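You operate a simulated robot arm through the tools that you are given. There is no shell and no other tool.

You are at the controls of a simulated robot arm. One attempt, no reset.

TASK
Slide the loose cylinder and disc a hand's width towards the heap and sweep the table.
Fine: slide each straight on over the table without lifting; sweep the dust before them off with the hand broom and put it back; the other two pieces stay. Set down upright: hand broom. What is to be rubbed or washed off counts as gone when no trace of it is left.

The check looks at the end state, three seconds after you hand in, the way a careful person would. Anything else that was tipped, shoved, dropped, spilled or broken makes it a failure.

THE ROBOT
A 6-joint arm with a two-finger gripper, fixed in place. Base frame: the origin is at the foot of the arm, x ahead of it, y to its left, z up; the work surface is at about z = 0.76. Units: m, degrees, N and s.
Its first joint turns from -166.0 to 166.0 degrees. Payload 3.43 kg.
The tool frame sits at the grasp point between the pads (the TCP): z along the fingers, y along the line on which they close. The tips reach 0.02 m beyond it. The gripper opens to 0.19 m. The gripper's body begins 0.248 m behind the TCP.
Orientation is that of the tool frame in the base frame, as a unit quaternion [x, y, z, w]. With the fingers straight down and closing along the base's y, the tool's x points along the base's -x, its y along +y and its z along -z.

THE INTERFACE
- The arm moves only by the tool apply_moves. Its argument "motion" is a list of rows, each an object of numbers (a shift or turn left out is 0, a gripper value left out holds the last): "ax", "ay", "az": the turn, a rotation vector about the base's x, y, z in degrees; "dx", "dy", "dz": the shift along the base's x, y, z in m; "claw": the opening, from 0 (shut) to 1 (fully open). In form: [{"ax": .., "ay": .., "az": .., "dx": .., "dy": .., "dz": .., "claw": ..}, ...]. A call has 1 to 20 rows; each row is the pose to reach, as a shift and turn from the pose commanded when the call began. Rows are played at 5 a second. More than 0.05 m and 8.6 degrees between two rows, or a gripper value outside its range, and nothing of the call is played. Where a pose cannot be reached the arm comes as near as it can. A force on the tool above 40 N (or 10 N above the force at the start of the call, whichever is more), or a blocked arm, ends the call early, and 0.2 s more pass. Each finger travels about 0.153 m/s and halts on what it meets, pressing with about 43 N; the grip force reading is that of the motor and also rises with nothing between the fingers. The clock runs only during rows and for 0.2 s after the last one: add rows that repeat a pose to give the fingers time. The reply holds the time, the measured pose of the TCP, the force on the tool along the base axes, the opening and the grip force, in the units named above and with some noise, with the torque about the TCP (base axes, N m) and any sound that the robot's microphone picked up.
- Cameras (640 x 400 px; columns grow to the right, rows downward): "scene" is fixed at [0.4002, -0.4974, 1.3123]; the picture's right is [0.58, -0.81, 0.00], its down [0.69, 0.50, -0.53] and it looks along [0.43, 0.31, 0.85] (base axes); focal length 214 px, centre (320, 200). "wrist" rides on the gripper at [0.07, -0.008, -0.288] in the tool frame; the picture's right is [0.12, 0.99, 0.00], its down [-0.96, 0.12, -0.25] and it looks along [-0.24, 0.03, 0.97] (tool axes); focal length 261 px, centre (320, 200). There is no depth. A picture from a camera that has moved, and an enlarged one, comes with that camera's place and axes in the base frame and with its lens.
- capture(camera): a new picture of that camera. The clock stands still meanwhile.
- lift_body(by): slides the trunk up (or, below 0, down) by that many m; the arm rides with it, the base frame stays. It gives what a move gives, with no picture.
- enlarge(camera, box): a new picture of the part [left, top, right, bottom] of that camera's present view, enlarged. The clock stands still meanwhile.
- hand_in(): hands the job in; it is judged then, once.

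Places have to be worked out from the pictures, the camera data and where the tool is seen. Open the gripper and draw the arm clear of the work before you hand the job in, unless the task says otherwise.

The tools are called after ">>>" as name(argument=value, ...) on one line, values as JSON. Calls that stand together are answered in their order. apply_moves: Moves the arm, as the interface text tells. Its arguments: {"type":"object","properties":{"motion":{"type":"array","items":{"type":"object","properties":{"ax":{"type":"number"},"ay":{"type":"number"},"az":{"type":"number"},"dx":{"type":"number"},"dy":{"type":"number"},"dz":{"type":"number"},"claw":{"type":"number"}}}}},"required":["motion"]} The other tools are called the same way: lift_body (by) slides the trunk up or down; capture (camera) takes a picture; enlarge (camera, box) takes an enlarged picture of a part of a camera's view; hand_in () hands the job in.

At the start:

```text
time_s: 0.0
ee_pos: [0.6246, -0.0767, 1.1233]
orientation: [0.001, 1.0, 0.0, 0.0]
contact_force: [0.2, 0.3, -0.5]
wrist_torque: [0.0, 0.0, -0.03]
gripper_width: 0.1898
grip_force: 0.0
trunk travel left (down, up): [-0.2, 0.24]
```

scene: 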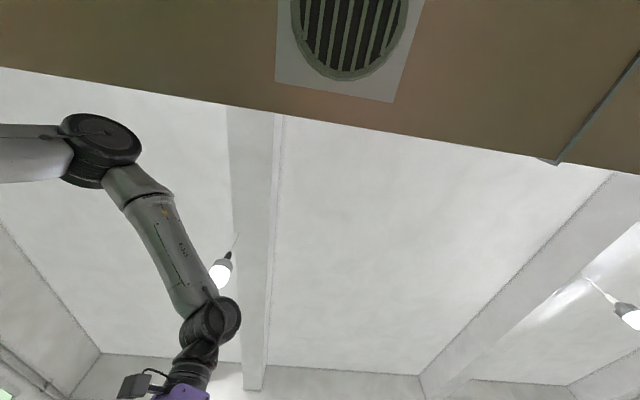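
wrist: 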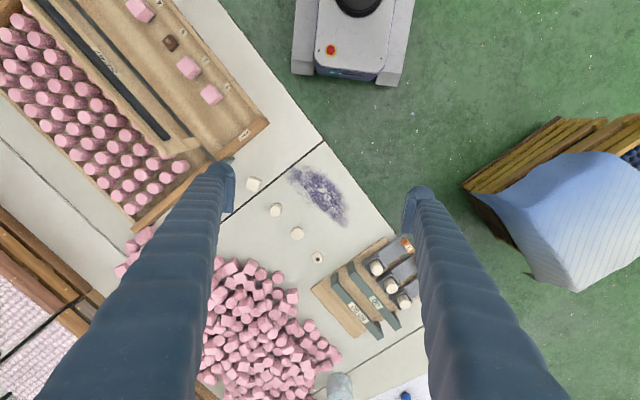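

The scene camera points at the ceiling, so the wrist camera has to do the work. I take fresh, enlarged wrist pictures of the table centre to identify the loose pieces, dust and broom.

>>> capture(camera="wrist")

>>> enlarge(camera="wrist", box=[220, 140, 420, 265])

>>> enlarge(camera="wrist", box=[220, 240, 440, 400])

>>> enlarge(camera="wrist", box=[0, 0, 280, 175])

```text
taken
camera wrist: at [0.5525, -0.0845, 1.4105], right [-0.12, 0.99, 0.0], down [0.96, 0.12, 0.25], along [0.24, 0.03, -0.97], focal length 261 px, centre (320, 200)
```

wrist: 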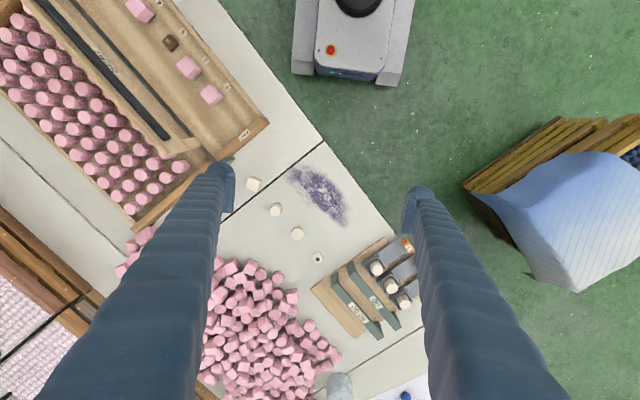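

```text
3.20 times, centred on (320, 202) of wrist
camera zoom: at [0.5525, -0.0845, 1.4105], right [-0.12, 0.99, 0.0], down [0.96, 0.12, 0.25], along [0.24, 0.03, -0.97], focal length 834 px, centre (320, 192)
```

zoom: 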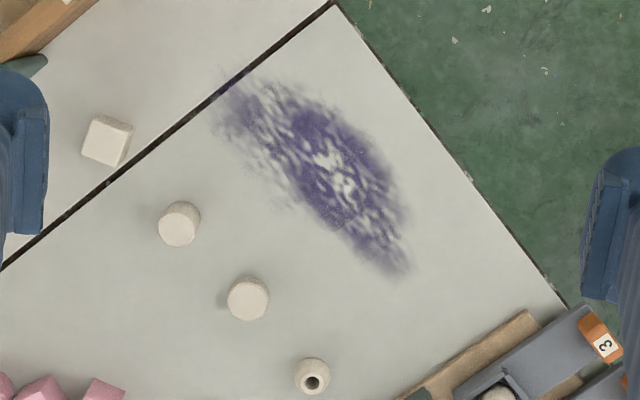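

```text
2.50 times, centred on (330, 320) of wrist
camera zoom: at [0.5525, -0.0845, 1.4105], right [-0.12, 0.99, 0.0], down [0.96, 0.12, 0.25], along [0.24, 0.03, -0.97], focal length 652 px, centre (295, -100)
```

zoom: 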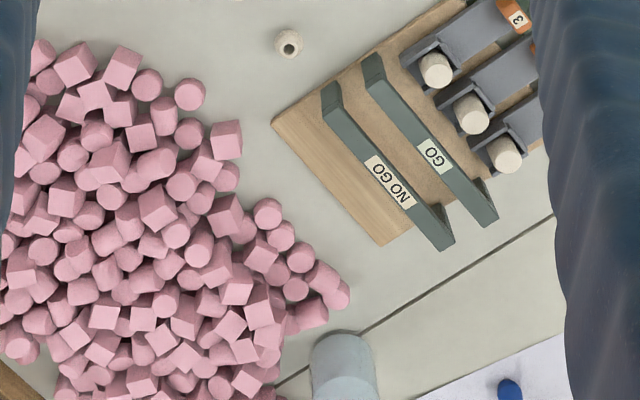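

```text
2.29 times, centred on (140, 88) of wrist
camera zoom: at [0.5525, -0.0845, 1.4105], right [-0.12, 0.99, 0.0], down [0.96, 0.12, 0.25], along [0.24, 0.03, -0.97], focal length 596 px, centre (731, 457)
```

zoom: 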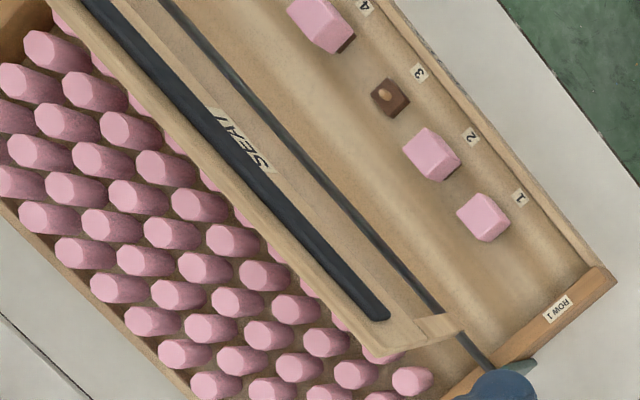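

The four loose white pieces stand in a row parallel to the table edge: a cube, two round ones and a bead. The purple dust is on the edge side and the pink heap on the far side. The broom isn't visible yet, so I raise the arm and tilt the camera forward to look around.

>>> apply_moves(motion=[{"dz": 0.03, "ay": -6}, {"dz": 0.06, "ay": -12}, {"dz": 0.09, "ay": -18}, {"dz": 0.1, "ay": -24}, {"dz": 0.1, "ay": -30}, {"dz": 0.1, "ay": -30}])

>>> capture(camera="wrist")

>>> capture(camera="scene")

```text
time_s: 1.4
ee_pos: [0.6226, -0.0763, 1.2219]
orientation: [0.0, 0.966, 0.0, 0.259]
contact_force: [0.7, -0.4, -0.4]
wrist_torque: [0.02, -0.03, 0.0]
gripper_width: 0.1901
grip_force: 0.1
trunk travel left (down, up): [-0.2, 0.24]
```

```text
taken
camera wrist: at [0.4168, -0.0843, 1.4365], right [-0.1, 0.99, -0.06], down [0.71, 0.12, 0.7], along [0.7, 0.03, -0.72], focal length 261 px, centre (320, 200)
```

wrist: 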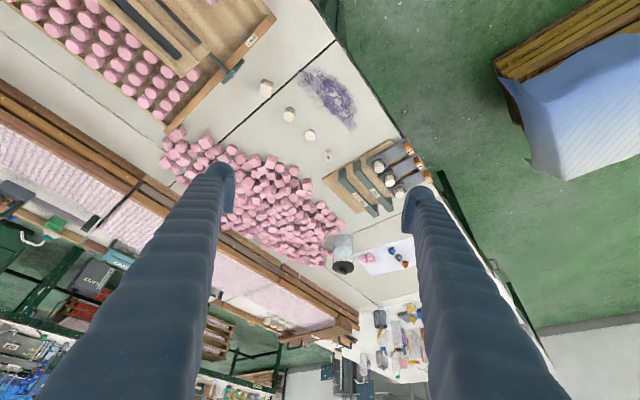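

```text
taken
```

scene: 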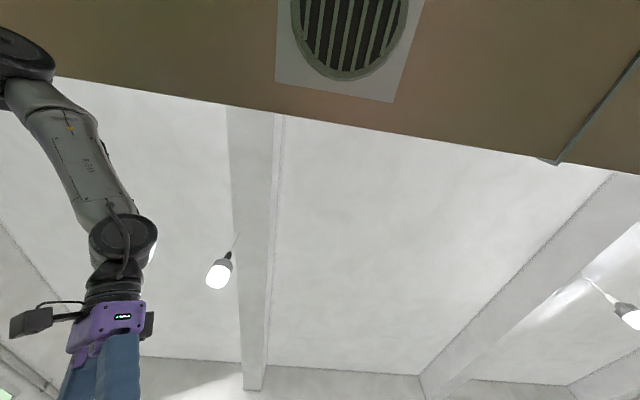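

With the wider view, a teal object shows at the corner of the tray, near px (232,72). I enlarge there and other regions to find the hand broom.

>>> enlarge(camera="wrist", box=[180, 30, 380, 155])

>>> enlarge(camera="wrist", box=[300, 130, 460, 230])

>>> enlarge(camera="wrist", box=[280, 220, 440, 400])

>>> enlarge(camera="wrist", box=[0, 0, 240, 150])

```text
3.20 times, centred on (280, 92) of wrist
camera zoom: at [0.4168, -0.0843, 1.4365], right [-0.1, 0.99, -0.06], down [0.71, 0.12, 0.7], along [0.7, 0.03, -0.72], focal length 834 px, centre (448, 544)
```

zoom: 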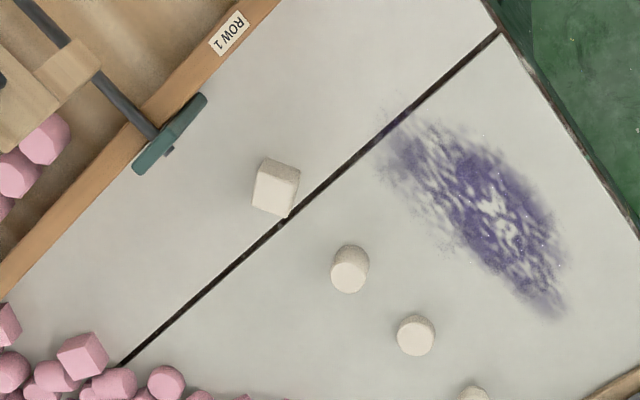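

```text
4.00 times, centred on (380, 180) of wrist
camera zoom: at [0.4168, -0.0843, 1.4365], right [-0.1, 0.99, -0.06], down [0.71, 0.12, 0.7], along [0.7, 0.03, -0.72], focal length 1043 px, centre (80, 280)
```

zoom: 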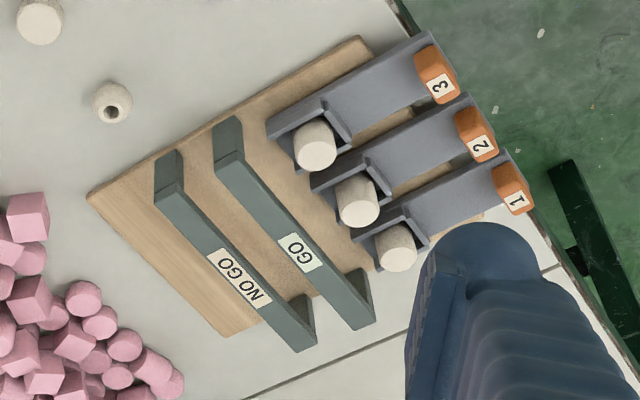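

```text
2.22 times, centred on (360, 310) of wrist
camera zoom: at [0.4168, -0.0843, 1.4365], right [-0.1, 0.99, -0.06], down [0.71, 0.12, 0.7], along [0.7, 0.03, -0.72], focal length 579 px, centre (231, -44)
```

zoom: 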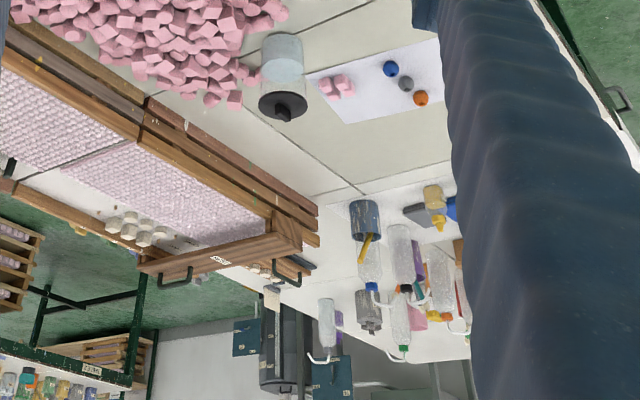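

```text
2.67 times, centred on (120, 75) of wrist
camera zoom: at [0.4168, -0.0843, 1.4365], right [-0.1, 0.99, -0.06], down [0.71, 0.12, 0.7], along [0.7, 0.03, -0.72], focal length 695 px, centre (853, 533)
```

zoom: 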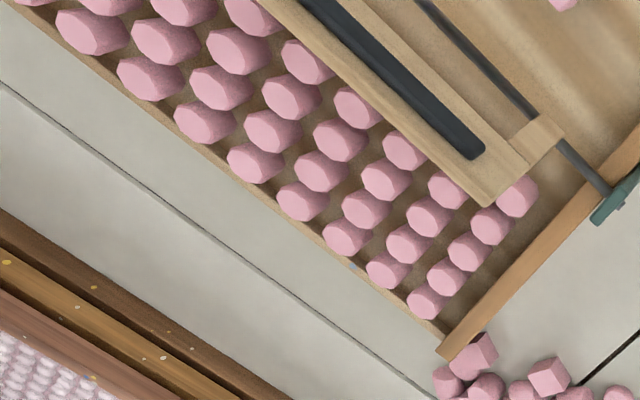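

No broom is in view yet. I swing the tilted camera to the left (+y) side to look for it there.

>>> apply_moves(motion=[{"az": 8}, {"az": 16}, {"az": 24}, {"az": 32}, {"az": 40}, {"az": 48}, {"az": 56}, {"az": 64}, {"az": 64}])

>>> capture(camera="wrist")

```text
time_s: 3.4
ee_pos: [0.6227, -0.0771, 1.2241]
orientation: [-0.513, 0.819, 0.138, 0.219]
contact_force: [-0.8, -0.1, 0.6]
wrist_torque: [0.05, -0.01, 0.01]
gripper_width: 0.1899
grip_force: 0.0
trunk travel left (down, up): [-0.2, 0.24]
```

```text
taken
camera wrist: at [0.5399, -0.2638, 1.4374], right [-0.94, 0.34, -0.06], down [0.21, 0.69, 0.7], along [0.28, 0.64, -0.72], focal length 261 px, centre (320, 200)
```

wrist: 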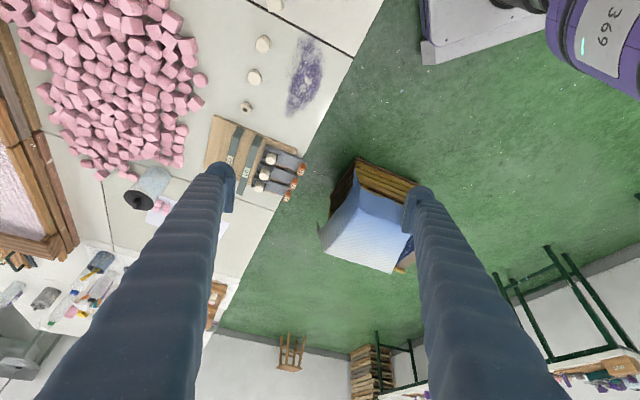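

The left side has no broom on it. I swing back the other way to look at the right (-y) side.

>>> apply_moves(motion=[{"az": -8}, {"az": -16}, {"az": -24}, {"az": -32}, {"az": -40}, {"az": -48}, {"az": -56}, {"az": -64}, {"az": -72}, {"az": -80}, {"az": -88}, {"az": -96}, {"az": -104}, {"az": -112}, {"az": -120}, {"az": -128}, {"az": -128}])

>>> capture(camera="wrist")

```text
time_s: 7.0
ee_pos: [0.6242, -0.0774, 1.2246]
orientation: [0.512, 0.819, -0.137, 0.219]
contact_force: [-1.1, -0.2, 0.6]
wrist_torque: [-0.02, 0.02, 0.03]
gripper_width: 0.1899
grip_force: 0.1
trunk travel left (down, up): [-0.2, 0.24]
```

```text
taken
camera wrist: at [0.5254, 0.1043, 1.4377], right [0.85, 0.53, -0.06], down [0.41, -0.59, 0.7], along [0.33, -0.61, -0.72], focal length 261 px, centre (320, 200)
```

wrist: 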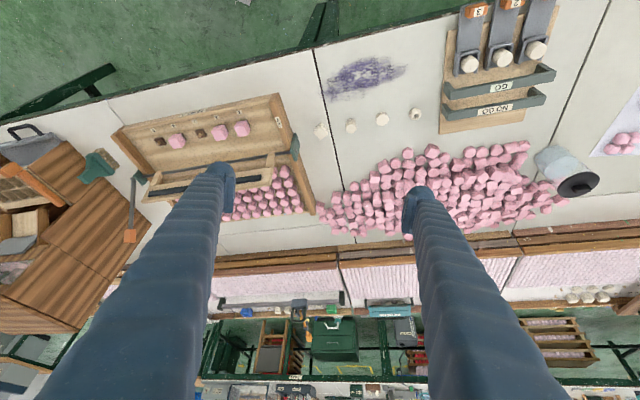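

Some tools lie beyond the tray on the left of this picture, near px (97,165) and (130,220). I enlarge that area.

>>> enlarge(camera="wrist", box=[0, 110, 200, 260])

>>> enlarge(camera="wrist", box=[290, 40, 450, 160])

>>> enlarge(camera="wrist", box=[300, 90, 560, 250])

```text
2.67 times, centred on (100, 185) of wrist
camera zoom: at [0.5254, 0.1043, 1.4377], right [0.85, 0.53, -0.06], down [0.41, -0.59, 0.7], along [0.33, -0.61, -0.72], focal length 695 px, centre (907, 240)
```

zoom: 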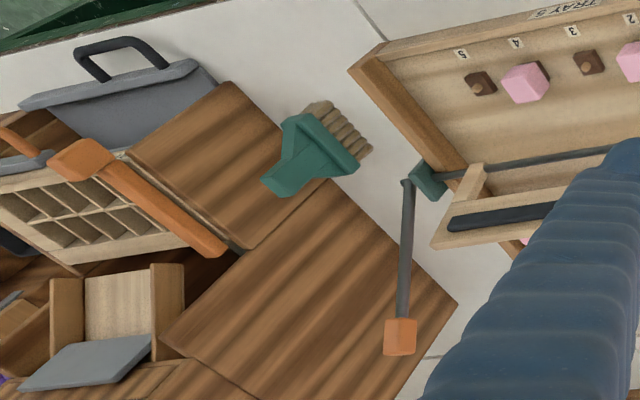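

```text
3.33 times, centred on (370, 100) of wrist
camera zoom: at [0.5254, 0.1043, 1.4377], right [0.85, 0.53, -0.06], down [0.41, -0.59, 0.7], along [0.33, -0.61, -0.72], focal length 869 px, centre (153, 533)
```

zoom: 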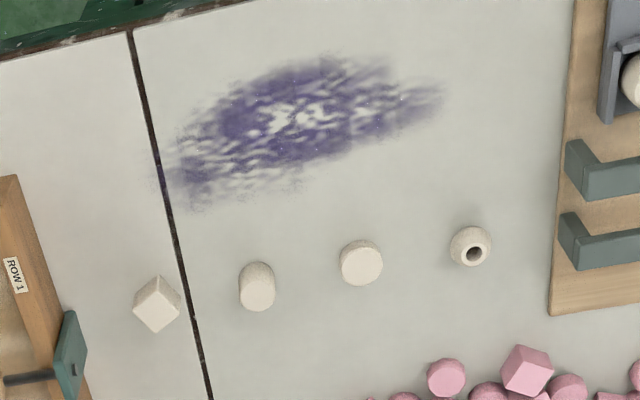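

```text
2.46 times, centred on (430, 170) of wrist
camera zoom: at [0.5254, 0.1043, 1.4377], right [0.85, 0.53, -0.06], down [0.41, -0.59, 0.7], along [0.33, -0.61, -0.72], focal length 642 px, centre (49, 274)
```

zoom: 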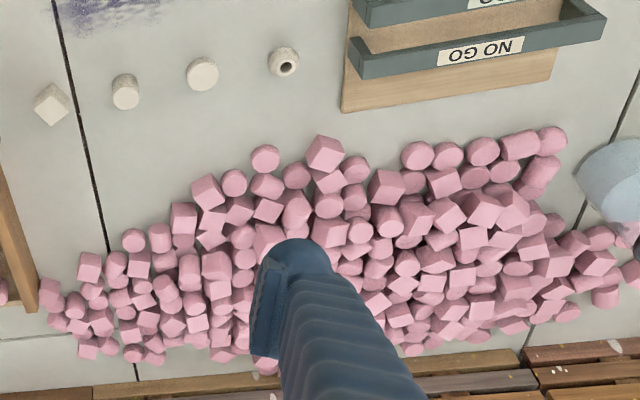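

The green hand broom with tan bristles stands beyond the tray at roughly (0.14, -0.75). From the side view, the round piece next to the cube is the taller one (cylinder) and the one next to the bead is the disc. I turn the tool straight down with its closing axis along the row and move above the pieces to measure.

>>> apply_moves(motion=[{"ax": 6.74, "ay": 3.29, "dx": 0.02, "dy": -0.015, "dz": -0.02}, {"ax": 13.49, "ay": 6.57, "dx": 0.04, "dy": -0.03, "dz": -0.04}, {"ax": 20.23, "ay": 9.86, "dx": 0.06, "dy": -0.045, "dz": -0.06}, {"ax": 26.97, "ay": 13.15, "dx": 0.08, "dy": -0.06, "dz": -0.075}, {"ax": 26.97, "ay": 13.15, "dx": 0.08, "dy": -0.06, "dz": -0.075}])

>>> apply_moves(motion=[{"az": 7}, {"az": 14}, {"az": 21}, {"az": 21}])

>>> capture(camera="wrist")

```text
time_s: 8.2
ee_pos: [0.7037, -0.1393, 1.1479]
orientation: [0.529, 0.849, 0.002, -0.001]
contact_force: [-0.2, -0.3, 0.0]
wrist_torque: [0.22, -0.06, 0.01]
gripper_width: 0.19
grip_force: 0.0
trunk travel left (down, up): [-0.2, 0.24]
```

```text
time_s: 9.2
ee_pos: [0.7037, -0.1374, 1.1486]
orientation: [0.365, 0.931, 0.0, -0.001]
contact_force: [-0.6, -0.2, -0.1]
wrist_torque: [0.05, 0.0, -0.01]
gripper_width: 0.19
grip_force: 0.1
trunk travel left (down, up): [-0.2, 0.24]
```

```text
taken
camera wrist: at [0.6454, -0.0951, 1.4358], right [0.59, 0.81, 0.0], down [0.78, -0.57, 0.25], along [0.2, -0.15, -0.97], focal length 261 px, centre (320, 200)
```

wrist: 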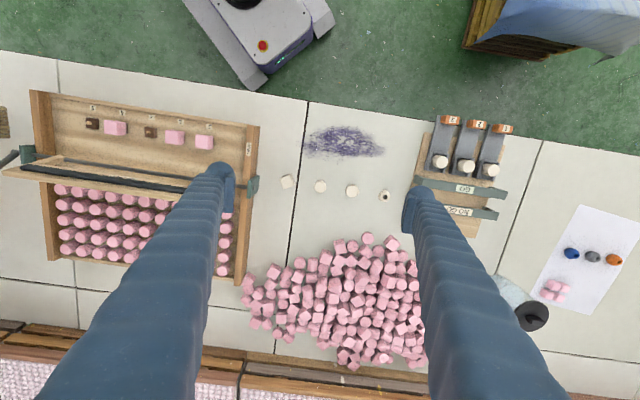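

I enlarge the centre of this top view to measure the pieces, the dust and the heap edge.

>>> enlarge(camera="wrist", box=[240, 90, 432, 210])

>>> enlarge(camera="wrist", box=[240, 165, 432, 285])

```text
3.33 times, centred on (336, 150) of wrist
camera zoom: at [0.6454, -0.0951, 1.4358], right [0.59, 0.81, 0.0], down [0.78, -0.57, 0.25], along [0.2, -0.15, -0.97], focal length 869 px, centre (267, 367)
```

zoom: 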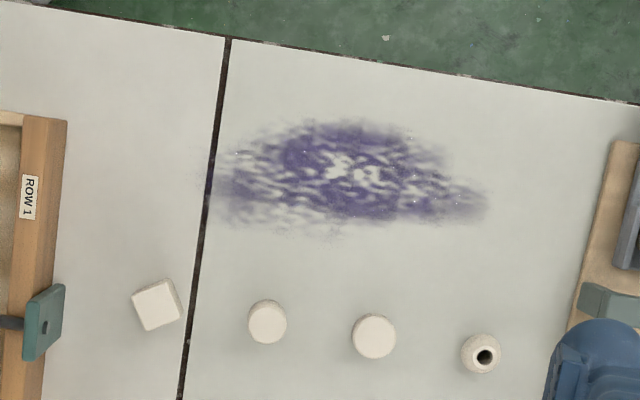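

```text
3.33 times, centred on (336, 225) of wrist
camera zoom: at [0.6454, -0.0951, 1.4358], right [0.59, 0.81, 0.0], down [0.78, -0.57, 0.25], along [0.2, -0.15, -0.97], focal length 869 px, centre (267, 117)
```

zoom: 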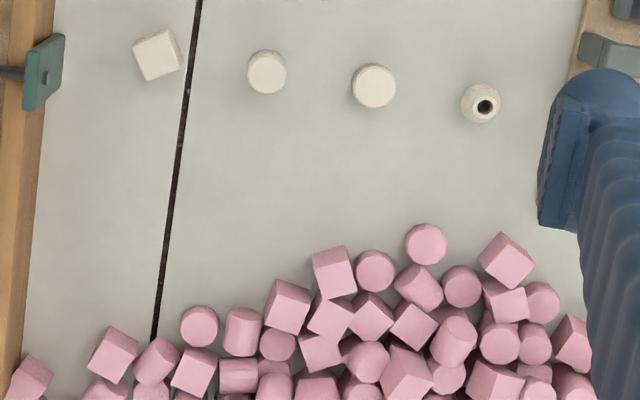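

Cylinder A (Ø ≈ 0.030) is at about (0.748, -0.169) and the disc (Ø ≈ 0.036) about 0.083 further along the row. The heap starts 0.12–0.17 m beyond them, and the table normal points at about -44.5° in the base frame. I come down over the cylinder with a half-closed gripper and check the alignment.

>>> apply_moves(motion=[{"dx": 0.015, "dy": -0.0106, "dz": -0.04, "az": -0.6, "claw": 0.8}, {"dx": 0.03, "dy": -0.0212, "dz": -0.08, "az": -1.2, "claw": 0.6}, {"dx": 0.0456, "dy": -0.0318, "dz": -0.12, "az": -1.7, "claw": 0.42}, {"dx": 0.0456, "dy": -0.0318, "dz": -0.16, "az": -1.7, "claw": 0.42}, {"dx": 0.0456, "dy": -0.0318, "dz": -0.19, "az": -1.7, "claw": 0.42}, {"dx": 0.0456, "dy": -0.0318, "dz": -0.19, "az": -1.7, "claw": 0.42}])

>>> capture(camera="wrist")

>>> enlarge(camera="wrist", box=[240, 130, 400, 230])

```text
time_s: 10.6
ee_pos: [0.7488, -0.1693, 0.9565]
orientation: [0.38, 0.925, 0.0, 0.001]
contact_force: [0.3, -0.3, 1.1]
wrist_torque: [-0.01, 0.02, 0.03]
gripper_width: 0.0798
grip_force: 0.0
trunk travel left (down, up): [-0.2, 0.24]
```

```text
taken
camera wrist: at [0.6921, -0.1251, 1.2442], right [0.61, 0.79, 0.0], down [0.77, -0.59, 0.25], along [0.19, -0.15, -0.97], focal length 261 px, centre (320, 200)
```

wrist: 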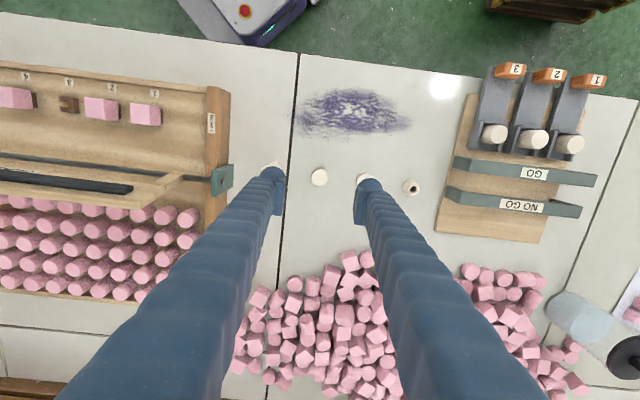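

```text
4.00 times, centred on (320, 180) of wrist
camera zoom: at [0.6921, -0.1251, 1.2442], right [0.61, 0.79, 0.0], down [0.77, -0.59, 0.25], along [0.19, -0.15, -0.97], focal length 1043 px, centre (320, 280)
```

zoom: 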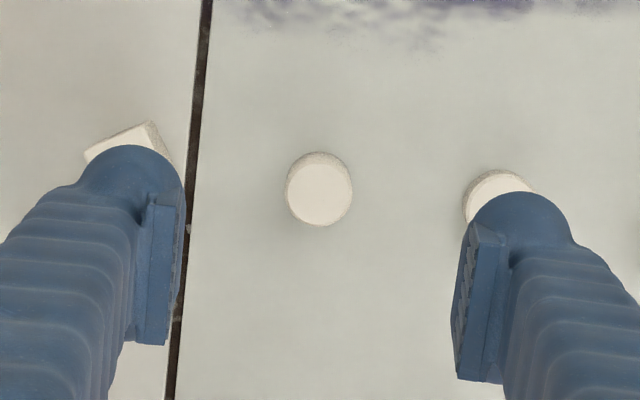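

The cylinder is within 4 mm of the tool axis (diameter ≈ 0.030, height ≈ 0.026). I correct that, narrow the gripper to about 0.057 so it clears the neighbours, and lower the tips to just above the table.

>>> apply_moves(motion=[{"dx": 0.0035, "dy": -0.0021, "dz": 0, "claw": 0.3}, {"dx": 0.0035, "dy": -0.0021, "dz": -0.04, "claw": 0.3}, {"dx": 0.0035, "dy": -0.0021, "dz": -0.08, "claw": 0.3}, {"dx": 0.0035, "dy": -0.0021, "dz": -0.11, "claw": 0.3}, {"dx": 0.0035, "dy": -0.0021, "dz": -0.13, "claw": 0.3}, {"dx": 0.0035, "dy": -0.0021, "dz": -0.13, "claw": 0.3}])

>>> enlarge(camera="wrist", box=[240, 130, 400, 230])

```text
time_s: 12.0
ee_pos: [0.7525, -0.1706, 0.8287]
orientation: [0.38, 0.925, 0.001, 0.0]
contact_force: [0.1, -0.1, 0.0]
wrist_torque: [0.02, -0.04, -0.01]
gripper_width: 0.057
grip_force: 0.1
trunk travel left (down, up): [-0.2, 0.24]
```

```text
4.00 times, centred on (320, 180) of wrist
camera zoom: at [0.6951, -0.1264, 1.1166], right [0.61, 0.79, 0.0], down [0.77, -0.59, 0.25], along [0.19, -0.15, -0.97], focal length 1043 px, centre (320, 280)
```

zoom: 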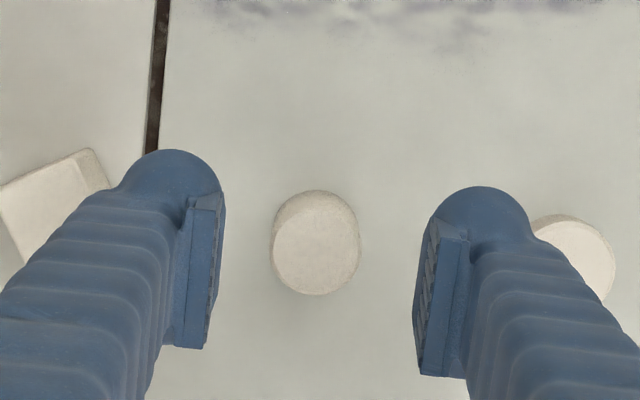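

The piece sits centred between the pads. I lower the tips to about 7 mm above the table.

>>> apply_moves(motion=[{"dx": 0.001, "dy": -0.001, "dz": -0.015}, {"dx": 0.001, "dy": -0.001, "dz": -0.03}, {"dx": 0.001, "dy": -0.001, "dz": -0.041}, {"dx": 0.001, "dy": -0.001, "dz": -0.041}])

>>> capture(camera="wrist")

>>> enlarge(camera="wrist", box=[240, 130, 400, 230])

```text
time_s: 13.0
ee_pos: [0.7551, -0.1716, 0.7879]
orientation: [0.379, 0.925, 0.0, -0.001]
contact_force: [-0.1, 0.6, 0.8]
wrist_torque: [-0.01, 0.03, 0.02]
gripper_width: 0.057
grip_force: 0.0
trunk travel left (down, up): [-0.2, 0.24]
```

```text
taken
camera wrist: at [0.6976, -0.1274, 1.0759], right [0.61, 0.79, 0.0], down [0.77, -0.59, 0.25], along [0.19, -0.15, -0.97], focal length 261 px, centre (320, 200)
```

wrist: 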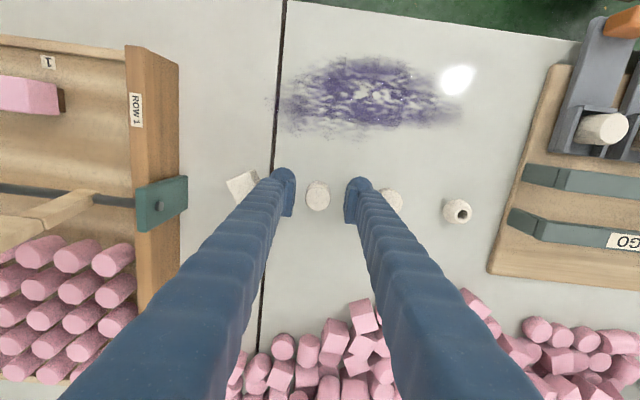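

```text
4.00 times, centred on (320, 180) of wrist
camera zoom: at [0.6976, -0.1274, 1.0759], right [0.61, 0.79, 0.0], down [0.77, -0.59, 0.25], along [0.19, -0.15, -0.97], focal length 1043 px, centre (320, 280)
```

zoom: 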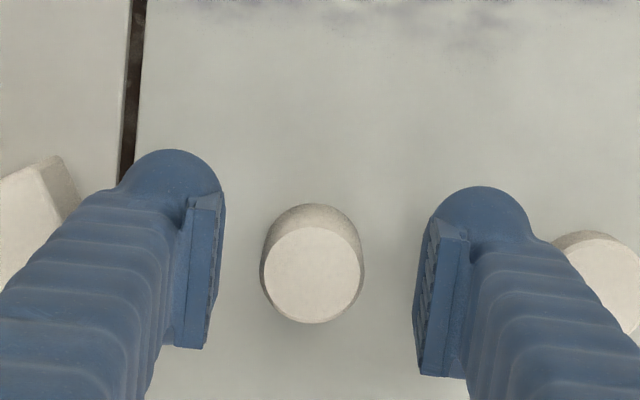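

The readings show no contact and the piece is within 2 mm of centre. I close on the cylinder first, then check the grip.

>>> apply_moves(motion=[{"dx": -0.001, "dy": -0.001, "claw": 0.24}, {"dx": -0.001, "dy": -0.001, "claw": 0.19}, {"dx": -0.001, "dy": -0.001, "claw": 0.16}, {"dx": -0.001, "dy": -0.001, "claw": 0.14}, {"dx": -0.001, "dy": -0.001, "claw": 0.14}])

>>> enlarge(camera="wrist", box=[240, 130, 400, 230])

```text
time_s: 14.2
ee_pos: [0.7534, -0.172, 0.7883]
orientation: [0.38, 0.925, 0.0, 0.0]
contact_force: [0.0, 0.0, 0.3]
wrist_torque: [-0.04, 0.01, 0.0]
gripper_width: 0.0278
grip_force: 0.9
trunk travel left (down, up): [-0.2, 0.24]
```

```text
4.00 times, centred on (320, 180) of wrist
camera zoom: at [0.6964, -0.1283, 1.0756], right [0.61, 0.79, 0.0], down [0.77, -0.59, 0.25], along [0.19, -0.15, -0.97], focal length 1043 px, centre (320, 280)
```

zoom: 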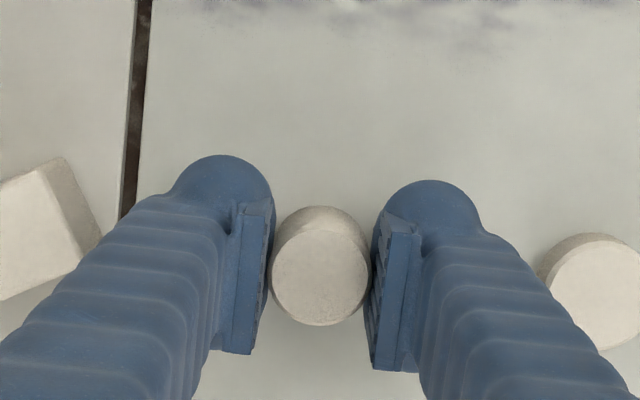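

The cylinder is held at 0.028 m width, still resting on the table. I drag it 0.09 m straight along the table normal towards the heap at constant height.

>>> apply_moves(motion=[{"dx": 0.0071, "dy": -0.007}, {"dx": 0.0142, "dy": -0.0141}, {"dx": 0.0213, "dy": -0.0211}, {"dx": 0.0284, "dy": -0.0281}, {"dx": 0.0355, "dy": -0.0352}, {"dx": 0.0427, "dy": -0.0422}, {"dx": 0.0498, "dy": -0.0492}, {"dx": 0.0569, "dy": -0.0562}, {"dx": 0.064, "dy": -0.0633}, {"dx": 0.064, "dy": -0.0633}])

>>> capture(camera="wrist")

>>> enlarge(camera="wrist", box=[240, 130, 400, 230])

```text
time_s: 16.4
ee_pos: [0.8179, -0.237, 0.7872]
orientation: [0.381, 0.925, 0.001, 0.0]
contact_force: [-0.3, -0.8, 0.4]
wrist_torque: [0.05, 0.01, 0.0]
gripper_width: 0.0277
grip_force: 1.0
trunk travel left (down, up): [-0.2, 0.24]
```

```text
taken
camera wrist: at [0.76, -0.192, 1.0755], right [0.61, 0.79, 0.0], down [0.77, -0.59, 0.25], along [0.19, -0.15, -0.97], focal length 261 px, centre (320, 200)
```

wrist: 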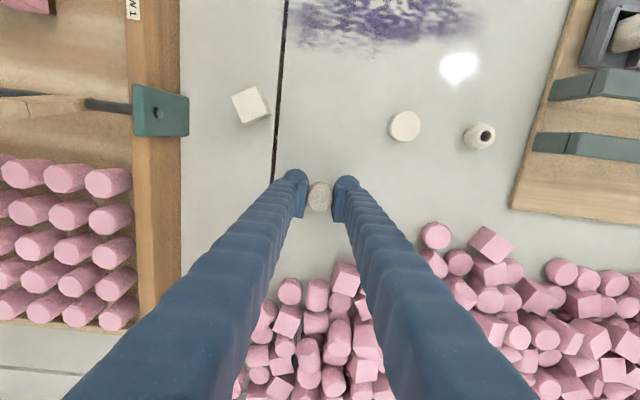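

```text
4.00 times, centred on (320, 180) of wrist
camera zoom: at [0.76, -0.192, 1.0755], right [0.61, 0.79, 0.0], down [0.77, -0.59, 0.25], along [0.19, -0.15, -0.97], focal length 1043 px, centre (320, 280)
```

zoom: 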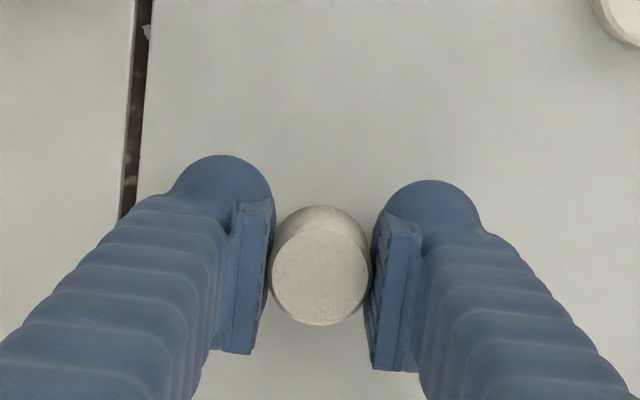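

The cylinder moved 0.09 m and still stands. I release it by opening to 0.057, rise straight up, and move over the disc, which I judge to be at (-0.090, +0.081) from here in table axes.

>>> apply_moves(motion=[{"claw": 0.2}, {"claw": 0.25}, {"claw": 0.3}, {"dz": 0.0, "claw": 0.3}, {"dz": 0.03, "claw": 0.3}, {"dz": 0.07, "claw": 0.3}, {"dz": 0.09, "claw": 0.34}, {"dx": -0.002, "dy": 0.04, "dz": 0.09, "claw": 0.34}, {"dx": -0.004, "dy": 0.08, "dz": 0.09, "claw": 0.34}, {"dx": -0.0069, "dy": 0.1211, "dz": 0.09, "claw": 0.34}, {"dx": -0.0069, "dy": 0.1211, "dz": 0.09, "claw": 0.34}])

>>> capture(camera="wrist")

>>> enlarge(camera="wrist", box=[240, 130, 400, 230])

```text
time_s: 18.8
ee_pos: [0.8079, -0.114, 0.878]
orientation: [0.38, 0.925, 0.0, 0.0]
contact_force: [0.2, -0.3, -1.1]
wrist_torque: [-0.11, 0.01, 0.01]
gripper_width: 0.0644
grip_force: 0.0
trunk travel left (down, up): [-0.2, 0.24]
```

```text
taken
camera wrist: at [0.7509, -0.0704, 1.1649], right [0.61, 0.79, 0.0], down [0.77, -0.59, 0.25], along [0.19, -0.15, -0.97], focal length 261 px, centre (320, 200)
```

wrist: 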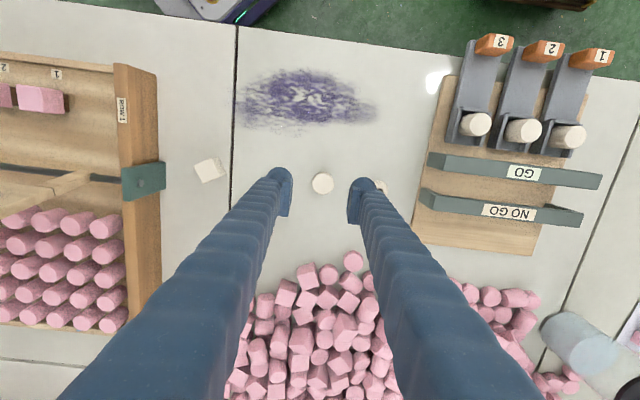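

```text
4.00 times, centred on (320, 180) of wrist
camera zoom: at [0.7509, -0.0704, 1.1649], right [0.61, 0.79, 0.0], down [0.77, -0.59, 0.25], along [0.19, -0.15, -0.97], focal length 1043 px, centre (320, 280)
```

zoom: 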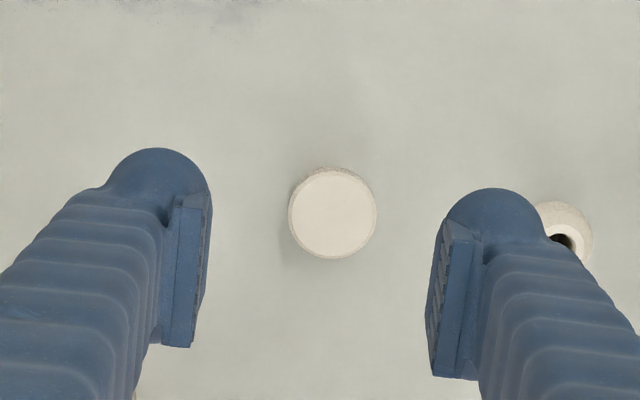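

The disc (Ø ≈ 0.034, only about 1 cm high) is 5 mm off to the right. I correct that and lower the tips to about 3–4 mm above the table, watching the force.

>>> apply_moves(motion=[{"dx": 0.0049, "dy": 0.0029, "claw": 0.3}, {"dx": 0.0049, "dy": 0.0029, "dz": -0.04, "claw": 0.3}, {"dx": 0.0049, "dy": 0.0029, "dz": -0.07, "claw": 0.3}, {"dx": 0.0049, "dy": 0.0029, "dz": -0.085, "claw": 0.3}, {"dx": 0.0049, "dy": 0.0029, "dz": -0.0935, "claw": 0.3}, {"dx": 0.0049, "dy": 0.0029, "dz": -0.0935, "claw": 0.3}])

>>> enlarge(camera="wrist", box=[240, 130, 400, 230])

```text
time_s: 20.2
ee_pos: [0.8152, -0.1129, 0.7833]
orientation: [0.38, 0.925, 0.0, 0.0]
contact_force: [0.2, -0.4, 0.6]
wrist_torque: [-0.02, -0.01, 0.0]
gripper_width: 0.0571
grip_force: 0.0
trunk travel left (down, up): [-0.2, 0.24]
```

```text
4.00 times, centred on (320, 180) of wrist
camera zoom: at [0.758, -0.0684, 1.0711], right [0.61, 0.79, 0.0], down [0.77, -0.59, 0.25], along [0.19, -0.15, -0.97], focal length 1043 px, centre (320, 280)
```

zoom: 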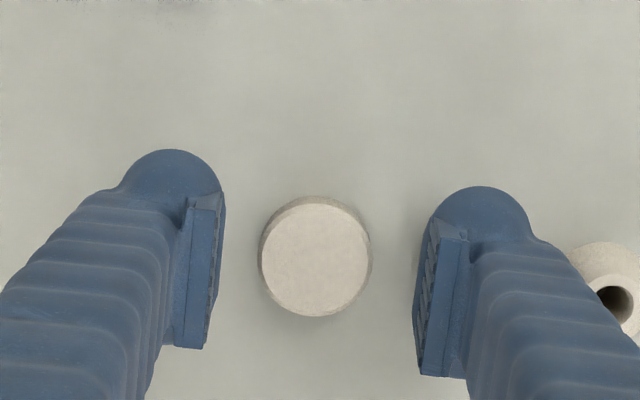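

Centred within 2 mm, with no contact. I close on the disc.

>>> apply_moves(motion=[{"dx": -0.0007, "dy": -0.0007, "claw": 0.25}, {"dx": -0.0007, "dy": -0.0007, "claw": 0.2}, {"dx": -0.0007, "dy": -0.0007, "claw": 0.18}, {"dx": -0.0007, "dy": -0.0007, "claw": 0.165}, {"dx": -0.0007, "dy": -0.0007, "claw": 0.165}])

>>> enlarge(camera="wrist", box=[240, 130, 400, 230])

```text
time_s: 21.4
ee_pos: [0.8151, -0.1124, 0.7837]
orientation: [0.38, 0.925, 0.0, 0.0]
contact_force: [-0.6, -0.2, 0.8]
wrist_torque: [-0.01, 0.02, 0.03]
gripper_width: 0.0323
grip_force: 0.7
trunk travel left (down, up): [-0.2, 0.24]
```

```text
4.00 times, centred on (320, 180) of wrist
camera zoom: at [0.7575, -0.0689, 1.0715], right [0.61, 0.79, 0.0], down [0.77, -0.59, 0.25], along [0.19, -0.15, -0.97], focal length 1043 px, centre (320, 280)
```

zoom: 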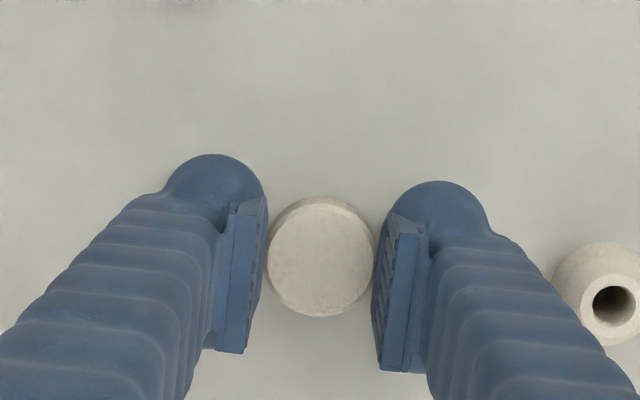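

The gripper is stopped at 0.032 on the disc. I drag it 0.09 m straight towards the heap, with a slightly firmer hold.

>>> apply_moves(motion=[{"claw": 0.155}, {"dx": 0.0071, "dy": -0.007, "claw": 0.155}, {"dx": 0.0142, "dy": -0.0141}, {"dx": 0.0213, "dy": -0.0211}, {"dx": 0.0284, "dy": -0.0281}, {"dx": 0.0355, "dy": -0.0352}, {"dx": 0.0427, "dy": -0.0422}, {"dx": 0.0498, "dy": -0.0492}, {"dx": 0.0569, "dy": -0.0562}, {"dx": 0.064, "dy": -0.0633}, {"dx": 0.064, "dy": -0.0633}])

>>> capture(camera="wrist")

>>> enlarge(camera="wrist", box=[240, 130, 400, 230])

```text
time_s: 23.8
ee_pos: [0.8787, -0.1755, 0.7839]
orientation: [0.38, 0.925, 0.0, -0.001]
contact_force: [0.5, -0.3, 0.2]
wrist_torque: [0.02, 0.0, 0.02]
gripper_width: 0.0313
grip_force: 12.5
trunk travel left (down, up): [-0.2, 0.24]
```

```text
taken
camera wrist: at [0.8218, -0.1322, 1.0713], right [0.61, 0.79, 0.0], down [0.77, -0.59, 0.25], along [0.19, -0.15, -0.97], focal length 261 px, centre (320, 200)
```

wrist: 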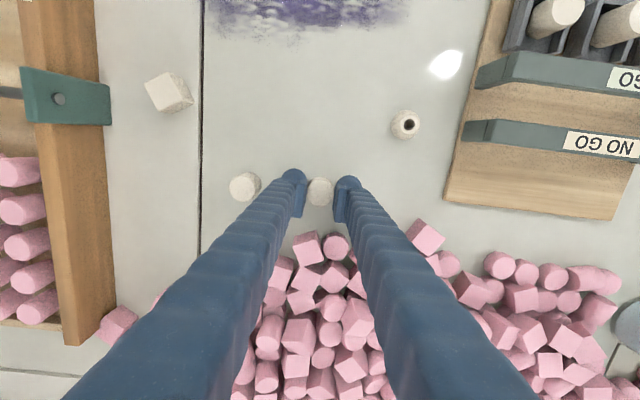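

```text
4.00 times, centred on (320, 180) of wrist
camera zoom: at [0.8218, -0.1322, 1.0713], right [0.61, 0.79, 0.0], down [0.77, -0.59, 0.25], along [0.19, -0.15, -0.97], focal length 1043 px, centre (320, 280)
```

zoom: 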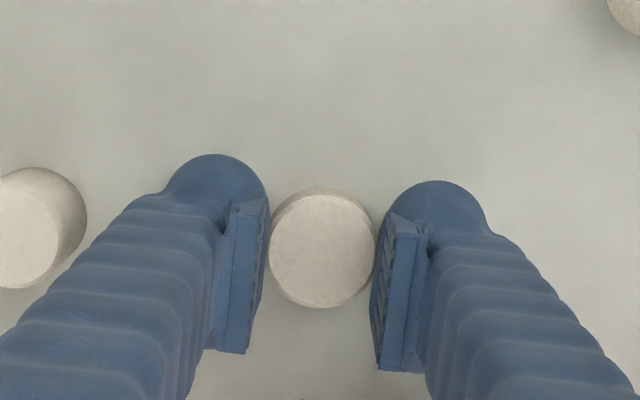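

The disc followed by about 0.09 m and lies flat. I open only 6 mm per side because of the heap nearby, then rise straight up and move back for an overview.

>>> apply_moves(motion=[{"claw": 0.2}, {"claw": 0.225}, {"claw": 0.225}, {"dz": 0.02}, {"dz": 0.05}, {"dz": 0.09}, {"dz": 0.13}, {"dz": 0.17, "dx": -0.03, "dy": 0.03}, {"dz": 0.21, "dx": -0.06, "dy": 0.06}, {"dz": 0.25, "dx": -0.09, "dy": 0.07, "claw": 0.4}, {"dz": 0.28, "dx": -0.12, "dy": 0.08, "claw": 0.7}, {"dz": 0.28, "dx": -0.12, "dy": 0.08, "claw": 1.0}, {"dz": 0.28, "dx": -0.12, "dy": 0.08, "claw": 1.0}])

>>> capture(camera="wrist")

>>> enlarge(camera="wrist", box=[240, 130, 432, 250])

```text
refused: row 8 steps farther than a row can; nothing moved
```

```text
taken
camera wrist: at [0.8218, -0.1322, 1.0713], right [0.61, 0.79, 0.0], down [0.77, -0.59, 0.25], along [0.19, -0.15, -0.97], focal length 261 px, centre (320, 200)
```

wrist: 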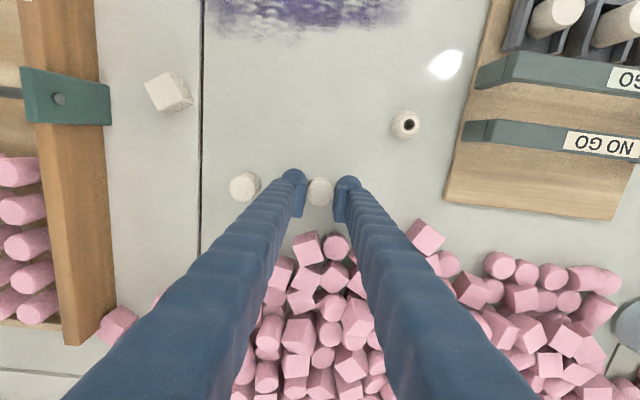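

```text
3.33 times, centred on (336, 190) of wrist
camera zoom: at [0.8218, -0.1322, 1.0713], right [0.61, 0.79, 0.0], down [0.77, -0.59, 0.25], along [0.19, -0.15, -0.97], focal length 869 px, centre (267, 233)
```

zoom: 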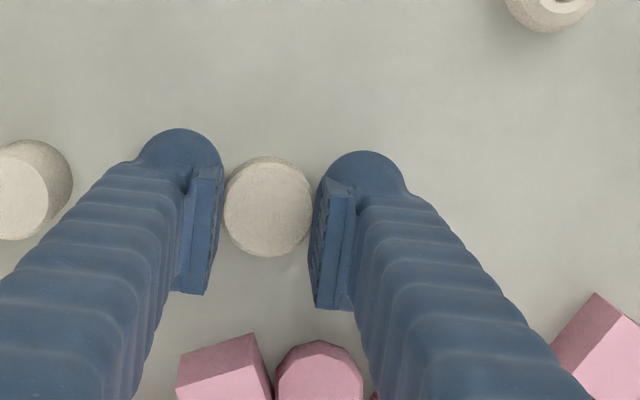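

One step was too long, so nothing was played. I repeat the release with smaller steps.

>>> apply_moves(motion=[{"claw": 0.2}, {"claw": 0.225}, {"claw": 0.225}, {"dz": 0.02}, {"dz": 0.05}, {"dz": 0.09}, {"dz": 0.13}, {"dz": 0.155, "dx": -0.025, "dy": 0.02}, {"dz": 0.18, "dx": -0.05, "dy": 0.04}, {"dz": 0.21, "dx": -0.075, "dy": 0.06, "claw": 0.4}, {"dz": 0.24, "dx": -0.1, "dy": 0.07, "claw": 0.7}, {"dz": 0.26, "dx": -0.12, "dy": 0.08, "claw": 1.0}, {"dz": 0.26, "dx": -0.12, "dy": 0.08, "claw": 1.0}])

>>> capture(camera="wrist")

>>> enlarge(camera="wrist", box=[240, 130, 432, 250])

```text
time_s: 26.6
ee_pos: [0.7583, -0.0949, 1.042]
orientation: [0.38, 0.925, 0.0, -0.001]
contact_force: [0.4, -0.2, 0.4]
wrist_torque: [-0.05, -0.01, 0.01]
gripper_width: 0.1898
grip_force: 0.1
trunk travel left (down, up): [-0.2, 0.24]
```

```text
taken
camera wrist: at [0.7024, -0.0515, 1.3301], right [0.61, 0.79, 0.0], down [0.77, -0.59, 0.25], along [0.19, -0.15, -0.97], focal length 261 px, centre (320, 200)
```

wrist: 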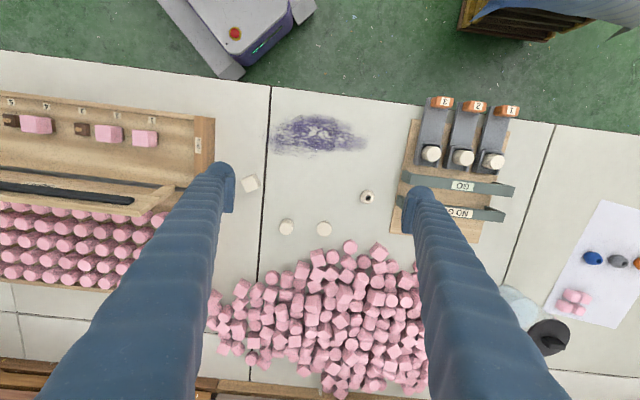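

```text
3.33 times, centred on (336, 190) of wrist
camera zoom: at [0.7024, -0.0515, 1.3301], right [0.61, 0.79, 0.0], down [0.77, -0.59, 0.25], along [0.19, -0.15, -0.97], focal length 869 px, centre (267, 233)
```

zoom: 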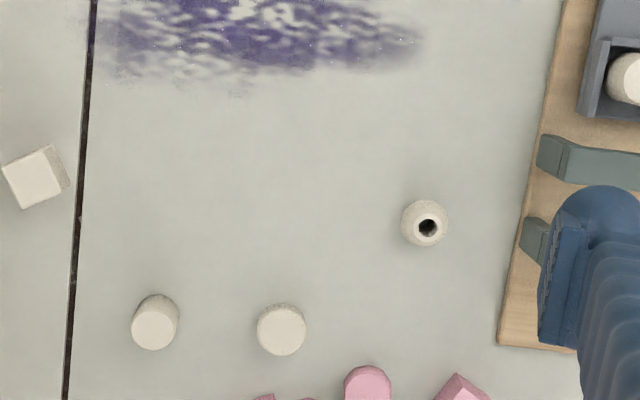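

The cylinder and disc now stand about 9 cm nearer the heap, and the cube and bead are untouched. I travel high over the tray towards the broom at about (0.14, -0.76) and turn the camera to face it.

>>> apply_moves(motion=[{"dx": -0.0305, "dy": -0.035, "dz": 0.008, "az": -2.7}, {"dx": -0.061, "dy": -0.07, "dz": 0.016, "az": -5.3}, {"dx": -0.0916, "dy": -0.105, "dz": 0.024, "az": -8}, {"dx": -0.122, "dy": -0.14, "dz": 0.032, "az": -10.7}, {"dx": -0.1527, "dy": -0.175, "dz": 0.04, "az": -13.3}, {"dx": -0.183, "dy": -0.21, "dz": 0.048, "az": -16}, {"dx": -0.2137, "dy": -0.245, "dz": 0.056, "az": -18.7}, {"dx": -0.244, "dy": -0.28, "dz": 0.064, "az": -21.3}, {"dx": -0.275, "dy": -0.315, "dz": 0.072, "az": -24}, {"dx": -0.305, "dy": -0.35, "dz": 0.08, "az": -26.7}, {"dx": -0.336, "dy": -0.385, "dz": 0.088, "az": -29.3}, {"dx": -0.366, "dy": -0.42, "dz": 0.096, "az": -32}, {"dx": -0.397, "dy": -0.455, "dz": 0.104, "az": -34.7}, {"dx": -0.427, "dy": -0.49, "dz": 0.112, "az": -37.3}, {"dx": -0.458, "dy": -0.525, "dz": 0.12, "az": -40}, {"dx": -0.458, "dy": -0.525, "dz": 0.12, "az": -40}])

>>> capture(camera="wrist")

```text
time_s: 30.0
ee_pos: [0.2991, -0.6214, 1.1651]
orientation: [0.674, 0.739, 0.0, -0.001]
contact_force: [0.9, -0.3, 0.1]
wrist_torque: [0.02, 0.0, 0.0]
gripper_width: 0.1901
grip_force: 0.1
trunk travel left (down, up): [-0.2, 0.24]
```

```text
taken
camera wrist: at [0.2834, -0.5525, 1.4518], right [0.98, 0.21, 0.0], down [0.2, -0.95, 0.25], along [0.05, -0.24, -0.97], focal length 261 px, centre (320, 200)
```

wrist: 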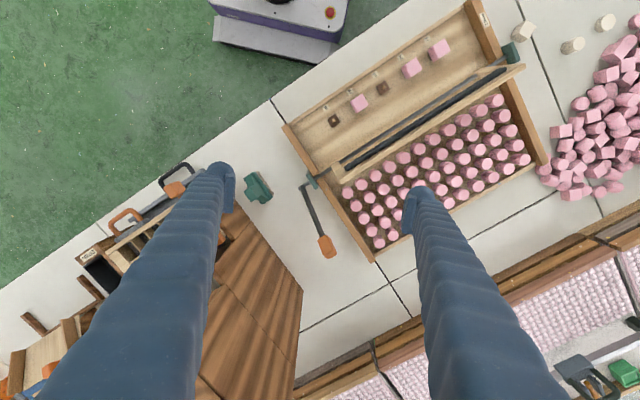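

The green broom stands at px (257,187), between a wooden tool chest and the tray's crank. I enlarge it.

>>> enlarge(camera="wrist", box=[210, 150, 306, 210])

>>> enlarge(camera="wrist", box=[180, 130, 372, 250])

```text
6.67 times, centred on (258, 180) of wrist
camera zoom: at [0.2834, -0.5525, 1.4518], right [0.98, 0.21, 0.0], down [0.2, -0.95, 0.25], along [0.05, -0.24, -0.97], focal length 1738 px, centre (733, 333)
```

zoom: 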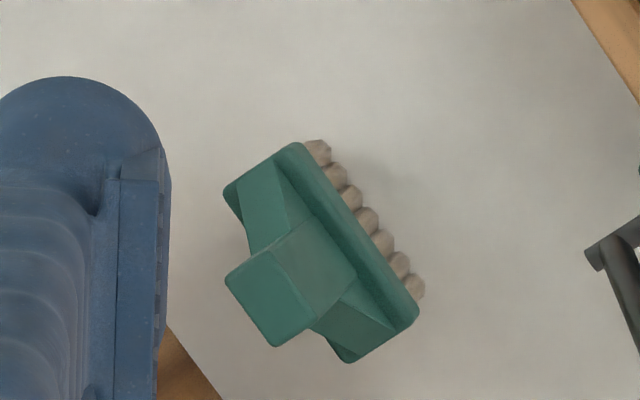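

```text
3.33 times, centred on (276, 190) of wrist
camera zoom: at [0.2834, -0.5525, 1.4518], right [0.98, 0.21, 0.0], down [0.2, -0.95, 0.25], along [0.05, -0.24, -0.97], focal length 869 px, centre (467, 233)
```

zoom: 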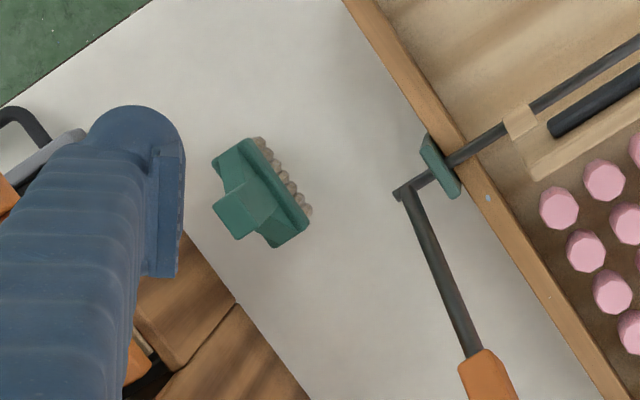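

The broom stands on its bristles with a short handle pointing up. Its long axis (≈0.08 m) runs along the table normal, at about (0.16, -0.71). I move straight above it for an accurate top view before choosing the grip.

>>> apply_moves(motion=[{"dx": -0.028, "dy": -0.019, "az": 6}, {"dx": -0.056, "dy": -0.038, "az": 12}, {"dx": -0.084, "dy": -0.057, "az": 18}, {"dx": -0.112, "dy": -0.076, "az": 24}, {"dx": -0.139, "dy": -0.0936, "az": 30}, {"dx": -0.139, "dy": -0.0936, "az": 36}, {"dx": -0.139, "dy": -0.0936, "az": 40}, {"dx": -0.139, "dy": -0.0936, "az": 40}])

>>> capture(camera="wrist")

>>> enlarge(camera="wrist", box=[240, 130, 400, 230])

```text
time_s: 31.8
ee_pos: [0.1592, -0.7145, 1.1636]
orientation: [0.379, 0.925, 0.0, 0.0]
contact_force: [0.1, 0.0, -0.4]
wrist_torque: [0.02, 0.0, -0.01]
gripper_width: 0.1899
grip_force: 0.1
trunk travel left (down, up): [-0.2, 0.24]
```

```text
taken
camera wrist: at [0.1032, -0.6712, 1.4514], right [0.61, 0.79, 0.0], down [0.77, -0.59, 0.25], along [0.2, -0.15, -0.97], focal length 261 px, centre (320, 200)
```

wrist: 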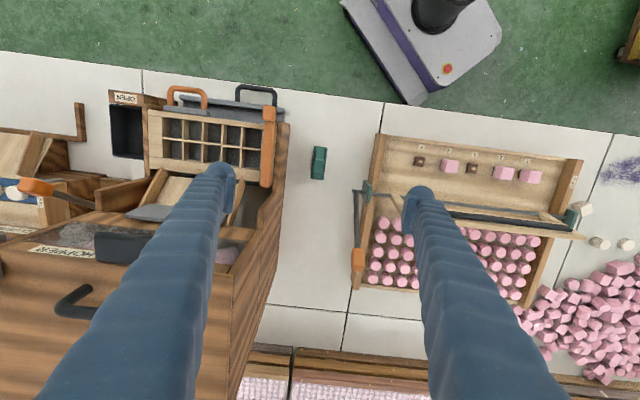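

```text
4.00 times, centred on (320, 180) of wrist
camera zoom: at [0.1032, -0.6712, 1.4514], right [0.61, 0.79, 0.0], down [0.77, -0.59, 0.25], along [0.2, -0.15, -0.97], focal length 1043 px, centre (320, 280)
```

zoom: 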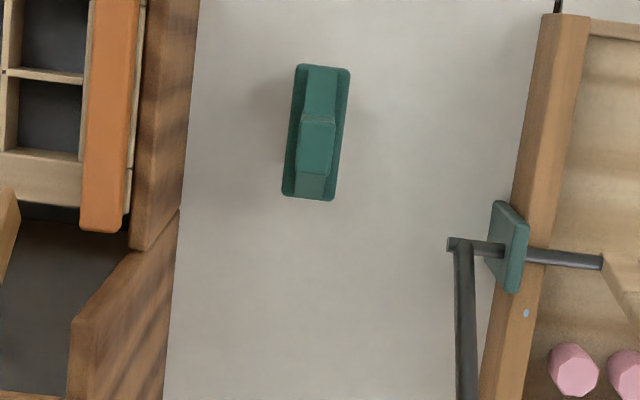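

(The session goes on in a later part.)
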